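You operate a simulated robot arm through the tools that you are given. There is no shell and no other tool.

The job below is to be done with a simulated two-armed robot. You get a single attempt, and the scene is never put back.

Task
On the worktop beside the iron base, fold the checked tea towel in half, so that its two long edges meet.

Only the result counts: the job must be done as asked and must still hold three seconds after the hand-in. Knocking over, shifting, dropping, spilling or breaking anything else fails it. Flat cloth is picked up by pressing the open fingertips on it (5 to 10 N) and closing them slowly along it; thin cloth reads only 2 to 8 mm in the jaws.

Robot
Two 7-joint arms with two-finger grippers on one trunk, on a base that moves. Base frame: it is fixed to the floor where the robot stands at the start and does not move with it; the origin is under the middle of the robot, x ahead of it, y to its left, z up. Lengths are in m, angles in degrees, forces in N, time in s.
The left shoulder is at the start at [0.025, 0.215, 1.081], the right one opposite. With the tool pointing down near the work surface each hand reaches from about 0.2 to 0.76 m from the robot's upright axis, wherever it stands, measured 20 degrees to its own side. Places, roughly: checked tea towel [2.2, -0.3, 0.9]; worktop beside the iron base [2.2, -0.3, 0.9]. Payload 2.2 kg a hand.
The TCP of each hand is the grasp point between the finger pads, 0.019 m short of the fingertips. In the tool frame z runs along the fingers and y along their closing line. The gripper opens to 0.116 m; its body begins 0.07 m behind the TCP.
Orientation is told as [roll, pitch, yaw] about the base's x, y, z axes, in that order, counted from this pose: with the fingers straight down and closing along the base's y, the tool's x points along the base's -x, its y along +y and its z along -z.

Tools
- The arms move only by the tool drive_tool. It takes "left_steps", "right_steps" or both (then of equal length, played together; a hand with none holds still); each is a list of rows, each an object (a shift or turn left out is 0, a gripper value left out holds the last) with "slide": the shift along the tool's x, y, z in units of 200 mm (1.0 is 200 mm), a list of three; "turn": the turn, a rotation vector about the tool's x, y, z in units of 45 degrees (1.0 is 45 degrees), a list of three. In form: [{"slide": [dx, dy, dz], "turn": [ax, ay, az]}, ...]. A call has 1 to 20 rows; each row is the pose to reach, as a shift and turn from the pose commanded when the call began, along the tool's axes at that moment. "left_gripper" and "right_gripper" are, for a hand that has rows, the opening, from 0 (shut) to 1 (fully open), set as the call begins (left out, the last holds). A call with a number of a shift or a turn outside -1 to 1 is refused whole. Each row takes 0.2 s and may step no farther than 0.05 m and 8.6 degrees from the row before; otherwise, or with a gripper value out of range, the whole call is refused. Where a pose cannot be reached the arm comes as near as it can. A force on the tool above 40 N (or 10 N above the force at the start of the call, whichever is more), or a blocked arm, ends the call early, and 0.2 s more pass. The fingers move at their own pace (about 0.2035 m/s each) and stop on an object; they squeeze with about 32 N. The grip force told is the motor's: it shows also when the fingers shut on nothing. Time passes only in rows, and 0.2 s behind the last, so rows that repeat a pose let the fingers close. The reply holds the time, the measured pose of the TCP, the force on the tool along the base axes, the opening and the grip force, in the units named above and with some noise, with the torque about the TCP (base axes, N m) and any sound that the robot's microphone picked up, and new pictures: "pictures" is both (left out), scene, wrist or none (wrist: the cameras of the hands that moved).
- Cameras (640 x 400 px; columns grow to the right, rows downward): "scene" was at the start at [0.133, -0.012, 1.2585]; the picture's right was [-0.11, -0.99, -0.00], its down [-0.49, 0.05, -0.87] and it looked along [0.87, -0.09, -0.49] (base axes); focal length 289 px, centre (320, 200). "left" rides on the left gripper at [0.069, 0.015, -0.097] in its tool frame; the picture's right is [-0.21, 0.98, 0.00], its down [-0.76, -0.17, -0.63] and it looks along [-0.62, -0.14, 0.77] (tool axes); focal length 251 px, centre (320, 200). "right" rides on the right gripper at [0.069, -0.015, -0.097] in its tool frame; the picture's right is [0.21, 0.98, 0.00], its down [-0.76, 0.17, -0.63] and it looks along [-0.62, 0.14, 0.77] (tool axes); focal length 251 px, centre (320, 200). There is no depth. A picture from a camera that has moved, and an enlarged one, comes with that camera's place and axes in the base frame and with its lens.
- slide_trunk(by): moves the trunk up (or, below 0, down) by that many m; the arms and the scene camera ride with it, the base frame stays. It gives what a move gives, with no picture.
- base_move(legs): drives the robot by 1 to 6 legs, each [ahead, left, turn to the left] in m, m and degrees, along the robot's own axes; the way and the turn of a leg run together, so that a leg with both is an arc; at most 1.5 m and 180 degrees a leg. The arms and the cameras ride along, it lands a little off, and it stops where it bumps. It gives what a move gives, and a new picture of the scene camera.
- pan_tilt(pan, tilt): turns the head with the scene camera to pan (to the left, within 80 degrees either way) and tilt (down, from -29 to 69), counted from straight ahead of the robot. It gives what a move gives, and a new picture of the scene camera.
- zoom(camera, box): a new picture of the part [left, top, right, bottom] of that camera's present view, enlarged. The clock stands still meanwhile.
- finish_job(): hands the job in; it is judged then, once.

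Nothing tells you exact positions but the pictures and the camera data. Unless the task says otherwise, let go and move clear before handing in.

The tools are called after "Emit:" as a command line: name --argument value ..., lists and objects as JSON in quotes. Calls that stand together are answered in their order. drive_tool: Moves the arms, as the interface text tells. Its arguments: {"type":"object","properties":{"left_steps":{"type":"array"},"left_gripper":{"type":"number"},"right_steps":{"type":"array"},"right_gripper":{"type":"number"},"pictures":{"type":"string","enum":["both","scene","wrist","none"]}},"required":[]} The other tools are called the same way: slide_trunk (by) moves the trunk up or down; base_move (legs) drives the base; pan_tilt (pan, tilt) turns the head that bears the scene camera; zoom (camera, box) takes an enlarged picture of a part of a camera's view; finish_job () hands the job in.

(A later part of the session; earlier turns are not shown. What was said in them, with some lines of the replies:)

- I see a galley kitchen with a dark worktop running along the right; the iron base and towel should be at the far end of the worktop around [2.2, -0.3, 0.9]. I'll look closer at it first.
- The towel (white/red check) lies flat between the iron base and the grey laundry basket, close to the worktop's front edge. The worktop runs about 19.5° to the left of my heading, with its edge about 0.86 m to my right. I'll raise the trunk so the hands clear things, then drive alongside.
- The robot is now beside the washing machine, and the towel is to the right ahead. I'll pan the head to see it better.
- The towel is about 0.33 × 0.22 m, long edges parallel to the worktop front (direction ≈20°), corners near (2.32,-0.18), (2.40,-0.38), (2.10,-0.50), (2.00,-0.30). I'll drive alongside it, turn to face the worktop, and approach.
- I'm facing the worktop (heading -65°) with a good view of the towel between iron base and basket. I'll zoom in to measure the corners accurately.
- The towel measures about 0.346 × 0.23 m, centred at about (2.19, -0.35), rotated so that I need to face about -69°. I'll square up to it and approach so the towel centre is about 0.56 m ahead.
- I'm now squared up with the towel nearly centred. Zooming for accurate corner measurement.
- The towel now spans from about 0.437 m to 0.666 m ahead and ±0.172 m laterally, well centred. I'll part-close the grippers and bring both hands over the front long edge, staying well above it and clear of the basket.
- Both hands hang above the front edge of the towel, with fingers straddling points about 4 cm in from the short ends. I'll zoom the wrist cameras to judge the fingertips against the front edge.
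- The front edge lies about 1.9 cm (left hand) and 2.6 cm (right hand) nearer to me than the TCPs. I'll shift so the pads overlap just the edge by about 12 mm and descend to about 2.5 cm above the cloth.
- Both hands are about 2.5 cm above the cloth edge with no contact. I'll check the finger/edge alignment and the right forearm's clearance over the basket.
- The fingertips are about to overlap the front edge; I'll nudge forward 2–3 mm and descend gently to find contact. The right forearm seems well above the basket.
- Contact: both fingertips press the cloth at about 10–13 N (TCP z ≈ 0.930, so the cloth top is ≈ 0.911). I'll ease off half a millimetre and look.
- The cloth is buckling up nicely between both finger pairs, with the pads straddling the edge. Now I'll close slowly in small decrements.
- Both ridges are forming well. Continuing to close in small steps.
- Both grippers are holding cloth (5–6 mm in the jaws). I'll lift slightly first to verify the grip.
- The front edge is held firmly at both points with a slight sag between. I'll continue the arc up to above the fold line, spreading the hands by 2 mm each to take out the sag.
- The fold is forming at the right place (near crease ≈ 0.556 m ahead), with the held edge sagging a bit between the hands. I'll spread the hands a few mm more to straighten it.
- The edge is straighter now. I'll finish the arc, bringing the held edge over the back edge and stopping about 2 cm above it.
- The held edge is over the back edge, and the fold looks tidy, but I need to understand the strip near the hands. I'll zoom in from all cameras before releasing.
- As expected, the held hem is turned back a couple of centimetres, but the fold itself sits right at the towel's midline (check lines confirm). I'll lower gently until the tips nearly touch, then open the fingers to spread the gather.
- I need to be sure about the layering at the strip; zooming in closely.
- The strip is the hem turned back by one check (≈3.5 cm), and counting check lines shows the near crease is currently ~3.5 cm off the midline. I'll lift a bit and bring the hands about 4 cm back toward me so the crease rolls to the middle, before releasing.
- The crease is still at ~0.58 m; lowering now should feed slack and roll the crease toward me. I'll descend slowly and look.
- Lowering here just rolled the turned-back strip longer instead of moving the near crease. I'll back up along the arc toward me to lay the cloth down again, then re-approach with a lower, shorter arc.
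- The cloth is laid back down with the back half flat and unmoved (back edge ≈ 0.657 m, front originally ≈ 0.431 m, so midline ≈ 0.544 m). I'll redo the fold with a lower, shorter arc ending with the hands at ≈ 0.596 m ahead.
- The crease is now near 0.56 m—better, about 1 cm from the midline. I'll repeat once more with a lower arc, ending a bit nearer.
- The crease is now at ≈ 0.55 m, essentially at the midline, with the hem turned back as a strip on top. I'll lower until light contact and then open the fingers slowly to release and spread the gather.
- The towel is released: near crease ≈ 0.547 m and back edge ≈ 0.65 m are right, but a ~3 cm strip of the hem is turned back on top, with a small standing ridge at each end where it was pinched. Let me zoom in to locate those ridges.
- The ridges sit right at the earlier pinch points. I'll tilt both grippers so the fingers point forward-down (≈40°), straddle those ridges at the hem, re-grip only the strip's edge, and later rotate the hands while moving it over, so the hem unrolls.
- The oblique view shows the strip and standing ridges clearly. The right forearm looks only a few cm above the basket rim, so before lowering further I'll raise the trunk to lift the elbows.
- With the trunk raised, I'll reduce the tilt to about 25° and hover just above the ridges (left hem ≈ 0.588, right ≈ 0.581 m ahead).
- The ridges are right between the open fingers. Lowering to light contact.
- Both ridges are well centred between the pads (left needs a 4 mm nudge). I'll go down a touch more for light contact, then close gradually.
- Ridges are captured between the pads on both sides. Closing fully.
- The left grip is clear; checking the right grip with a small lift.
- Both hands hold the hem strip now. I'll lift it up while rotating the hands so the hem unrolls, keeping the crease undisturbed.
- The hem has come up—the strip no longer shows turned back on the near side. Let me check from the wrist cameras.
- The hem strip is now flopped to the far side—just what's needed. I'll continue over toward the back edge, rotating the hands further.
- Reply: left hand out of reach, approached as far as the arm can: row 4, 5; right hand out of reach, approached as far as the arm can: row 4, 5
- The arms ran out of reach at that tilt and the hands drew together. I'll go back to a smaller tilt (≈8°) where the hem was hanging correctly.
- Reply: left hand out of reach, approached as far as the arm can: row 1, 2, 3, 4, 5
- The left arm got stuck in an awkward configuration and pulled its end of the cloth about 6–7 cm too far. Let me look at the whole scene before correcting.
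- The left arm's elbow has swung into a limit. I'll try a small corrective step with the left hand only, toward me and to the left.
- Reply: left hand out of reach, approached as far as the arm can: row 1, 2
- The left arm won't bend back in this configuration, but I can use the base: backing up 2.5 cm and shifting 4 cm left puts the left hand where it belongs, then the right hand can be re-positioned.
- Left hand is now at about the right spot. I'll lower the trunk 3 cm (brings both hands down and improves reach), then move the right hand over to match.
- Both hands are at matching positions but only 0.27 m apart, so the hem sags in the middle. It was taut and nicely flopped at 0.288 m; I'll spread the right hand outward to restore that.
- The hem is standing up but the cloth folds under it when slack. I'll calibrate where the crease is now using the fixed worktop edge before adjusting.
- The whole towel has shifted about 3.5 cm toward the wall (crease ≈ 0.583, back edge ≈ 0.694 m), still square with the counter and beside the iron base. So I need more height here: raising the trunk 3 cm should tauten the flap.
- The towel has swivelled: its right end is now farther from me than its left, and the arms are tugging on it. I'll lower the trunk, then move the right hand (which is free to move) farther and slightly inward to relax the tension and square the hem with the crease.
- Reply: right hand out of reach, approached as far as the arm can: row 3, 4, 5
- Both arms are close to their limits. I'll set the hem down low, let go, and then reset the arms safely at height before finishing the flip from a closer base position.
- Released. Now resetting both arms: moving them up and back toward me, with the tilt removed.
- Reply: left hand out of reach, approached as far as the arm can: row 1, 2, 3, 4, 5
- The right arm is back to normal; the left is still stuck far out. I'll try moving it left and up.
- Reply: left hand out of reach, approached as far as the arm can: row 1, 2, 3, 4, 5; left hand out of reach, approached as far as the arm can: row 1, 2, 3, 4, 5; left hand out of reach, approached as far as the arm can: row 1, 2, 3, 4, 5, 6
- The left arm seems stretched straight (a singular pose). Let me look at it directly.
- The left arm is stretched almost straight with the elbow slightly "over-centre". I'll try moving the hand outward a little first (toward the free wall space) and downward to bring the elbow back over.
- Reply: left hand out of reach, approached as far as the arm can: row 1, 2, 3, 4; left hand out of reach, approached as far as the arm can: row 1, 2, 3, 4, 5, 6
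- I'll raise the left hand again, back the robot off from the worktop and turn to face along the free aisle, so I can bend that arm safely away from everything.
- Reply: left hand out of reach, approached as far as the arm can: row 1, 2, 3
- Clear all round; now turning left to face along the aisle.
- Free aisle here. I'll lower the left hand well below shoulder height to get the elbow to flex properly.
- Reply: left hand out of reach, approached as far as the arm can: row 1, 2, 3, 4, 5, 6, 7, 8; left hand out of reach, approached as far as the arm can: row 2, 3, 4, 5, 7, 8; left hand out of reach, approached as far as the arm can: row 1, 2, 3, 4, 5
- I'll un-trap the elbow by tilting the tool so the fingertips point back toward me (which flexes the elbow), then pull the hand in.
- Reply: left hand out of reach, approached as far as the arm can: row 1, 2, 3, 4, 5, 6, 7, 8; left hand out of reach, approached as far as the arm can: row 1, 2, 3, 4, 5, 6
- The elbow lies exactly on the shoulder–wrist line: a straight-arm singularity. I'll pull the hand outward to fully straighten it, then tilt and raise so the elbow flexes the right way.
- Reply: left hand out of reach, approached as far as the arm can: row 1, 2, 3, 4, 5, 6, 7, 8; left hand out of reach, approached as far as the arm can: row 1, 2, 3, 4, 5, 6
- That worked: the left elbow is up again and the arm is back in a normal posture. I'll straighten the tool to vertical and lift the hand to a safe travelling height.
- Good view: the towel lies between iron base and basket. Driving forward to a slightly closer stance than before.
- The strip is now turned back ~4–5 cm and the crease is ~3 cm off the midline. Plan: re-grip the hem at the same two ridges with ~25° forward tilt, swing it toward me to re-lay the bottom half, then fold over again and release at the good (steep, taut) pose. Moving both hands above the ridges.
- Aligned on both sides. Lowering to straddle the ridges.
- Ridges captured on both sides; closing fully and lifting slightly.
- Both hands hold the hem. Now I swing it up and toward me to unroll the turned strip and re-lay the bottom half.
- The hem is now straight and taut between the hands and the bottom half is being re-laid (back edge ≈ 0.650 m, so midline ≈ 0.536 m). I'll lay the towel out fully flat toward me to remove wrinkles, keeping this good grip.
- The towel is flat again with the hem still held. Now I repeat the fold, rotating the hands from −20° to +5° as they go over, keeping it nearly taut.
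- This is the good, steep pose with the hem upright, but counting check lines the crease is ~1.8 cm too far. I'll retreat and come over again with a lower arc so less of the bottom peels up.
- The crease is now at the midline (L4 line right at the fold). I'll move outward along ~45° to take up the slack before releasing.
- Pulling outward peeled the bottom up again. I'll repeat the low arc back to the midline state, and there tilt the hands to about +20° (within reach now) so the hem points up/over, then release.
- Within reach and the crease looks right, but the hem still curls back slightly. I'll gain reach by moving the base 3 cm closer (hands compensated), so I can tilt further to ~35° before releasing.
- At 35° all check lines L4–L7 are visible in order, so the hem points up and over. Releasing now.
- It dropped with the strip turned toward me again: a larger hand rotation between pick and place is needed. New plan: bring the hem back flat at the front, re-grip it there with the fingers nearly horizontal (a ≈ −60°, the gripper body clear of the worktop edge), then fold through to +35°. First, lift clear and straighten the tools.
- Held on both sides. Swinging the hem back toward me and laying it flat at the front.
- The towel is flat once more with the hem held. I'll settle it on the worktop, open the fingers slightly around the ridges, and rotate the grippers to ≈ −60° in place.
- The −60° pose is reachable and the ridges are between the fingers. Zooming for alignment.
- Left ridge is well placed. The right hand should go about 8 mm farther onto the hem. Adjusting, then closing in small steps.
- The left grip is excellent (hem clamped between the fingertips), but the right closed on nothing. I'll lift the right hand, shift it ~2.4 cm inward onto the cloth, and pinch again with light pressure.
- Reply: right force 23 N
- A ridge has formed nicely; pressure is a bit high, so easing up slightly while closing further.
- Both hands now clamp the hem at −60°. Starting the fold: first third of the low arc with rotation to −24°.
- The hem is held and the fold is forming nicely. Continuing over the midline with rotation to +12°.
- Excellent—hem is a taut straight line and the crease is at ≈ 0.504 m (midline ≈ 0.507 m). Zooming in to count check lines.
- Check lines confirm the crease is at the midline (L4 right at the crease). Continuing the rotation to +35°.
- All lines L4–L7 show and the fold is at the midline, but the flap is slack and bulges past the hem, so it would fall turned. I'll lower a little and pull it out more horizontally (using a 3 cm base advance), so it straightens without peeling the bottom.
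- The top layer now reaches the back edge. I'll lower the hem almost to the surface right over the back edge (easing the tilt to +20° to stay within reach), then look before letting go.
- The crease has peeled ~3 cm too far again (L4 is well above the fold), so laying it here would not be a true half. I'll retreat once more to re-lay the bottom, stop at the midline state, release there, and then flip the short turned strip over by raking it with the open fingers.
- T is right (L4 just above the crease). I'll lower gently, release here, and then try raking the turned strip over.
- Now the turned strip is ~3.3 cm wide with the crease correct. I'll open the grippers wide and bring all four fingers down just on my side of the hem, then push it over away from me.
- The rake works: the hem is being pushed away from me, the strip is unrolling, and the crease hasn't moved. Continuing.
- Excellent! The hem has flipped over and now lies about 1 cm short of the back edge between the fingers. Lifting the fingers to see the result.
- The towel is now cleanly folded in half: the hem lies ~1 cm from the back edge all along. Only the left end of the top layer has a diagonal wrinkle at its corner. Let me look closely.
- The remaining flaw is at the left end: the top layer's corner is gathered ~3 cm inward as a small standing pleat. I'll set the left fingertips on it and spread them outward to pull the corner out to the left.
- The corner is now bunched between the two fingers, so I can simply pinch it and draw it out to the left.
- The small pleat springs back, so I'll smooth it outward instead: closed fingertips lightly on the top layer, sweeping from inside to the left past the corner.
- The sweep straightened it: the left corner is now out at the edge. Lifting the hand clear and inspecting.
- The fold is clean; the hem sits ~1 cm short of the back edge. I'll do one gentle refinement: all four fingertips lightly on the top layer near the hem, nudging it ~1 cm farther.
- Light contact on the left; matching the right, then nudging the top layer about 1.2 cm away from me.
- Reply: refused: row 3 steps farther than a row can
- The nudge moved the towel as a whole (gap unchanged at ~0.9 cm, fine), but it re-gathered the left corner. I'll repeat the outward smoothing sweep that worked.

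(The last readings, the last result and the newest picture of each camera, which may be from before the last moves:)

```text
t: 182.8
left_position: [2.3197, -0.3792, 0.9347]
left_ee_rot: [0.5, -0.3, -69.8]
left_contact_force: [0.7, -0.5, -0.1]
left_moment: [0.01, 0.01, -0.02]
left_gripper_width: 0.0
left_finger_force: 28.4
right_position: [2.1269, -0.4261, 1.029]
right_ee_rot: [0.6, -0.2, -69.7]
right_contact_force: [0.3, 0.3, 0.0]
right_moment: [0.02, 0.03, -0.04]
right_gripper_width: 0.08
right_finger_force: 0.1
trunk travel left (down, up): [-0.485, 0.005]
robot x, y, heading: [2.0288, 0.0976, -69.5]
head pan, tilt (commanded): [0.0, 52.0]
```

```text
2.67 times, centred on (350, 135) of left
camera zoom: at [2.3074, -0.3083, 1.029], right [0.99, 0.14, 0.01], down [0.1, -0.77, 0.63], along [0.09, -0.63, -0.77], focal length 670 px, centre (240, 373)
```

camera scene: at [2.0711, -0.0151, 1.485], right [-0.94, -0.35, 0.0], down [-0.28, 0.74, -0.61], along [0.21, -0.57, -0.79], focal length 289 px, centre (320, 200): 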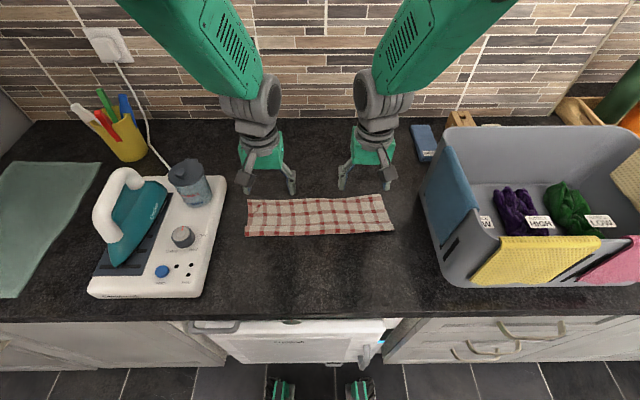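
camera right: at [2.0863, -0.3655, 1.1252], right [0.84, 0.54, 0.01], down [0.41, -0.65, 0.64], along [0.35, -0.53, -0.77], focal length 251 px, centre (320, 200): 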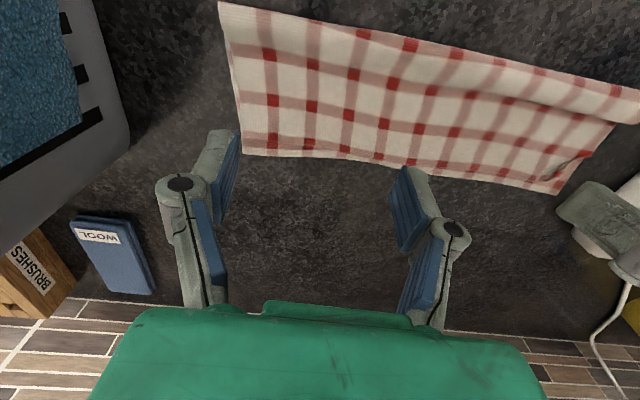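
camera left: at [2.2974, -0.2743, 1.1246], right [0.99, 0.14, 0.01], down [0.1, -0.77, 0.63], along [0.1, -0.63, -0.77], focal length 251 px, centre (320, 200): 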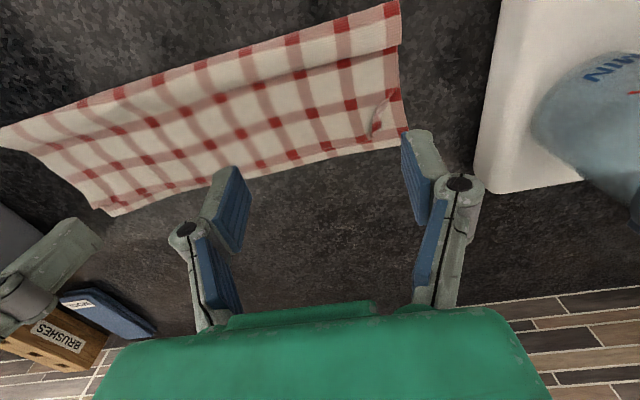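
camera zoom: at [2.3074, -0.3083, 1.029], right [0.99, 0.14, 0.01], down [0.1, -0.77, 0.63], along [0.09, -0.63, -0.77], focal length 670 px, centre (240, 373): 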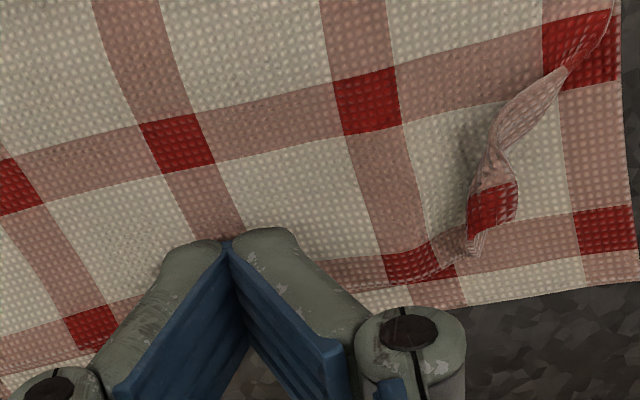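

Emit:
drive_tool --left_steps '[{"slide": [0.02, 0, 0.006]}, {"slide": [0.02, 0.05, 0.008]}, {"slide": [0.02, 0.1, 0.008]}, {"slide": [0.02, 0.15, 0.008]}, {"slide": [0.02, 0.2, 0.008]}, {"slide": [0.015, 0.25, 0.008]}, {"slide": [0.01, 0.29, 0.008]}, {"slide": [0.0, 0.315, 0.008]}]' --pictures "none"

Emit:
zoom --camera "left" --box '[200, 60, 440, 210]'

Emit:
zoom --camera "scene" --box '[235, 185, 315, 245]'

```text
t: 184.6
left_position: [2.3787, -0.3572, 0.9347]
left_ee_rot: [0.6, -0.1, -69.8]
left_contact_force: [0.1, -0.2, 0.1]
left_moment: [-0.03, -0.03, 0.0]
left_gripper_width: 0.0
left_finger_force: 28.6
right_position: [2.1271, -0.4262, 1.0297]
right_ee_rot: [0.6, -0.1, -69.7]
right_contact_force: [-0.1, -0.3, -0.1]
right_moment: [-0.01, 0.02, 0.0]
right_gripper_width: 0.0799
right_finger_force: 0.1
trunk travel left (down, up): [-0.485, 0.005]
robot x, y, heading: [2.0298, 0.0987, -69.2]
head pan, tilt (commanded): [0.0, 52.0]
```

```text
2.67 times, centred on (320, 135) of left
camera zoom: at [2.3679, -0.2866, 1.029], right [0.99, 0.14, 0.01], down [0.1, -0.77, 0.63], along [0.09, -0.63, -0.77], focal length 670 px, centre (320, 373)
```

zoom: 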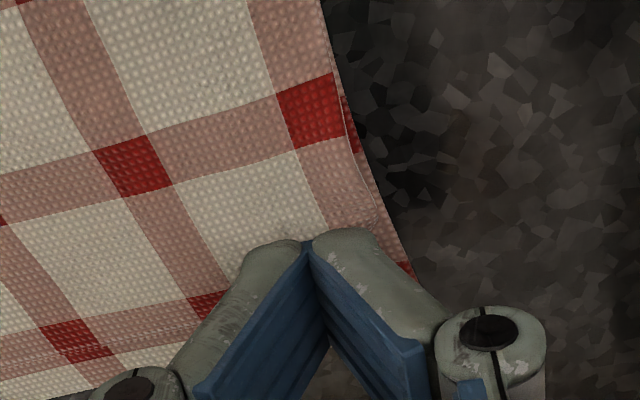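

```text
6.67 times, centred on (275, 215) of scene
camera zoom: at [2.0731, -0.0177, 1.4847], right [-0.94, -0.35, 0.0], down [-0.28, 0.74, -0.61], along [0.21, -0.57, -0.79], focal length 1924 px, centre (620, 100)
```

zoom: 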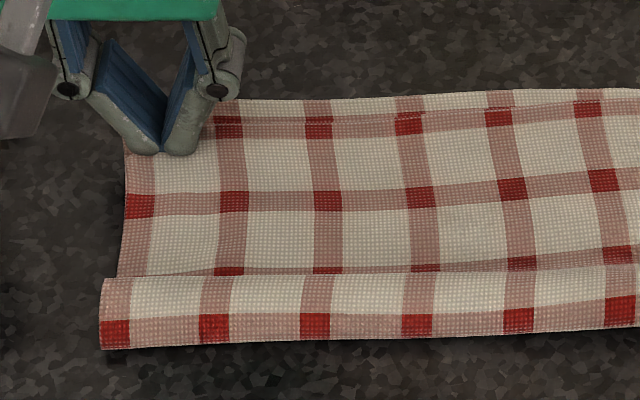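

The left edge is now fully aligned. Lifting the hand straight up and clear.

Emit:
drive_tool --left_steps '[{"slide": [0, 0, -0.02]}, {"slide": [0, 0, -0.08]}, {"slide": [0, 0, -0.2]}, {"slide": [0, 0, -0.4]}, {"slide": [0.05, -0.1, -0.55]}]' --pictures "both"

Emit:
zoom --camera "scene" --box '[235, 185, 315, 245]'

Emit:
zoom --camera "left" --box '[240, 0, 440, 140]'

```text
t: 185.8
left_position: [2.3539, -0.3554, 1.0439]
left_ee_rot: [0.6, -0.1, -69.7]
left_contact_force: [-0.2, -0.1, 0.1]
left_moment: [0.0, -0.02, -0.01]
left_gripper_width: 0.0
left_finger_force: 28.4
right_position: [2.1252, -0.425, 1.0302]
right_ee_rot: [0.6, -0.3, -69.7]
right_contact_force: [0.4, 0.0, -0.6]
right_moment: [-0.01, -0.02, 0.01]
right_gripper_width: 0.0801
right_finger_force: 0.0
trunk travel left (down, up): [-0.485, 0.005]
robot x, y, heading: [2.032, 0.0982, -69.3]
head pan, tilt (commanded): [0.0, 52.0]
camera scene: at [2.0709, -0.0161, 1.485], right [-0.94, -0.35, 0.0], down [-0.28, 0.74, -0.61], along [0.21, -0.57, -0.79], focal length 289 px, centre (320, 200)
camera left: at [2.3417, -0.2848, 1.1383], right [0.99, 0.14, 0.01], down [0.1, -0.77, 0.63], along [0.1, -0.63, -0.77], focal length 251 px, centre (320, 200)
```

scene: 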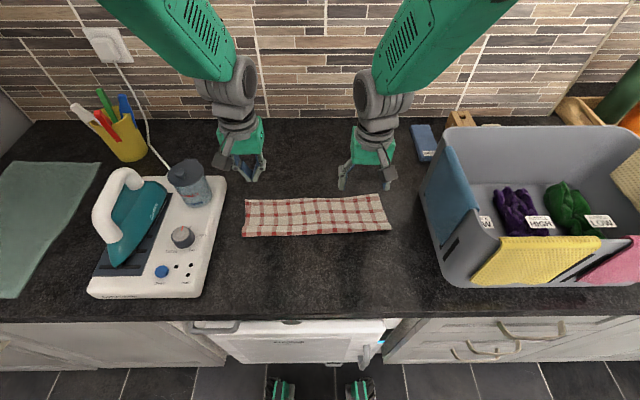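
left: 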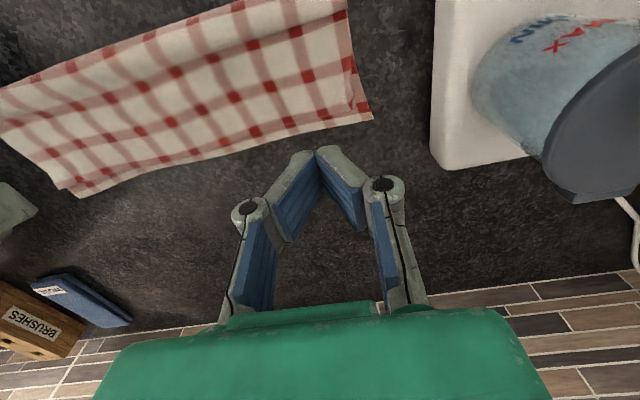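

```text
6.67 times, centred on (275, 215) of scene
camera zoom: at [2.0709, -0.0161, 1.485], right [-0.94, -0.35, 0.0], down [-0.28, 0.74, -0.61], along [0.21, -0.57, -0.79], focal length 1924 px, centre (620, 100)
```

zoom: 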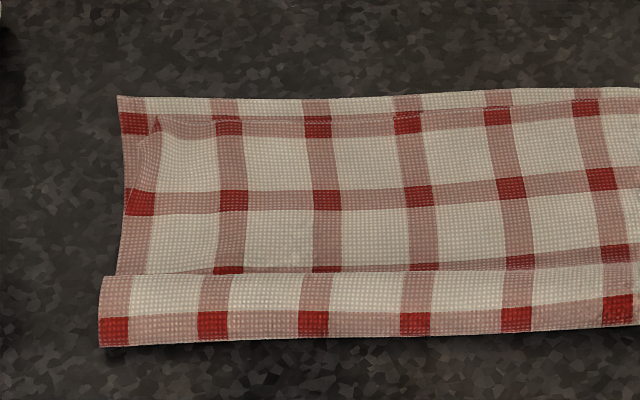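

```text
2.86 times, centred on (340, 70) of left
camera zoom: at [2.3417, -0.2848, 1.1383], right [0.99, 0.14, 0.01], down [0.1, -0.77, 0.63], along [0.1, -0.63, -0.77], focal length 718 px, centre (263, 571)
```

zoom: 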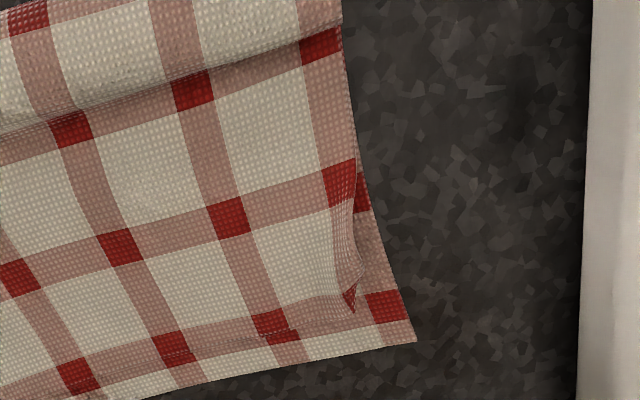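

The towel is neatly folded in half: long edges together (within about 1 cm), short ends aligned, no other objects disturbed. Moving both hands up and well clear.

Emit:
drive_tool --left_steps '[{"slide": [0, 0, -0.2]}, {"slide": [0.05, 0, -0.4]}, {"slide": [0.15, 0, -0.6]}, {"slide": [0.3, 0.05, -0.75]}, {"slide": [0.45, 0.1, -0.8]}]' --right_steps '[{"slide": [0, 0, -0.2]}, {"slide": [0.05, 0, -0.4]}, {"slide": [0.15, 0, -0.6]}, {"slide": [0.3, -0.05, -0.75]}, {"slide": [0.45, -0.1, -0.8]}]' --pictures "scene"

Emit:
zoom --camera "scene" --box '[225, 175, 415, 255]'

```text
t: 187.0
left_position: [2.3424, -0.2628, 1.2094]
left_ee_rot: [0.6, -0.2, -69.8]
left_contact_force: [0.1, 0.5, 0.3]
left_moment: [-0.03, -0.05, 0.03]
left_gripper_width: 0.0
left_finger_force: 28.6
right_position: [2.0736, -0.3462, 1.1925]
right_ee_rot: [0.5, -0.5, -69.6]
right_contact_force: [-0.8, 1.0, 1.0]
right_moment: [-0.03, 0.02, 0.0]
right_gripper_width: 0.0801
right_finger_force: 0.1
trunk travel left (down, up): [-0.485, 0.005]
robot x, y, heading: [2.03, 0.0957, -69.5]
head pan, tilt (commanded): [0.0, 52.0]
camera scene: at [2.0699, -0.0112, 1.4853], right [-0.94, -0.35, 0.0], down [-0.28, 0.74, -0.62], along [0.21, -0.58, -0.79], focal length 289 px, centre (320, 200)
```

scene: 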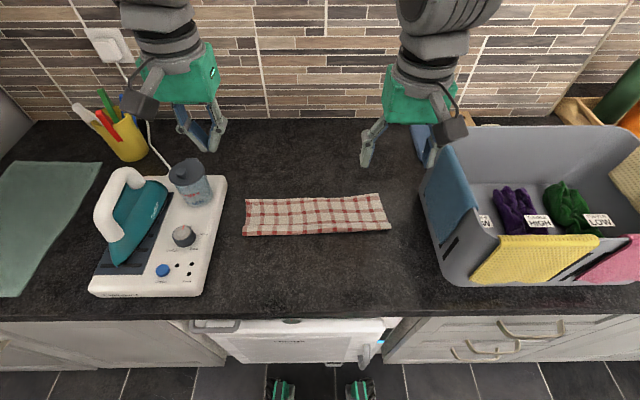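

```text
3.37 times, centred on (320, 215) of scene
camera zoom: at [2.0699, -0.0112, 1.4853], right [-0.94, -0.35, 0.0], down [-0.28, 0.74, -0.62], along [0.21, -0.58, -0.79], focal length 972 px, centre (320, 150)
```

zoom: 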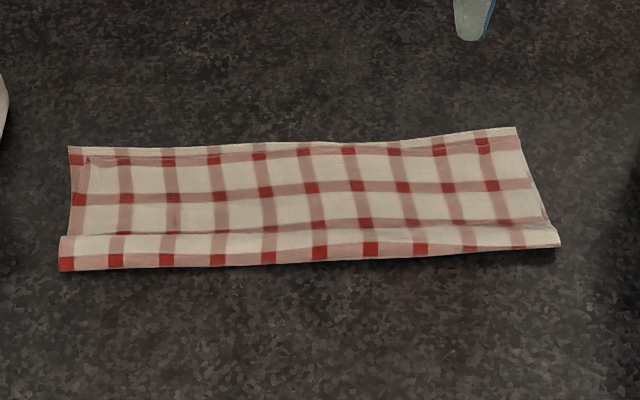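

The towel lies folded in half on the worktop beside the iron base. Its two long edges lie about 1 cm apart, the hands are clear, and nothing else has been disturbed. Handing in.

Emit:
finish_job

```text
The job is handed in.
```

The tea towel is folded in half lengthwise on the worktop beside the iron base, and I have handed the job in. I don't have the result of the judging.

- **Long edges:** they lie together but not exactly flush. The top edge sits about 1 cm short of the bottom one along its length.
- **Short ends:** the right end lines up well. At the left end the top corner is still 1 to 1.5 cm in from the corner below it, with a slight curl.
- **Position:** the towel ended up a few centimetres from where it started, still between the iron base and the laundry basket.
- **Other objects:** I saw nothing else knocked or moved in the last pictures, and both hands were clear of the worktop at hand-in.

The fold took several attempts because the edge kept turning back on itself. I pushed it flat with the open fingers at the end.
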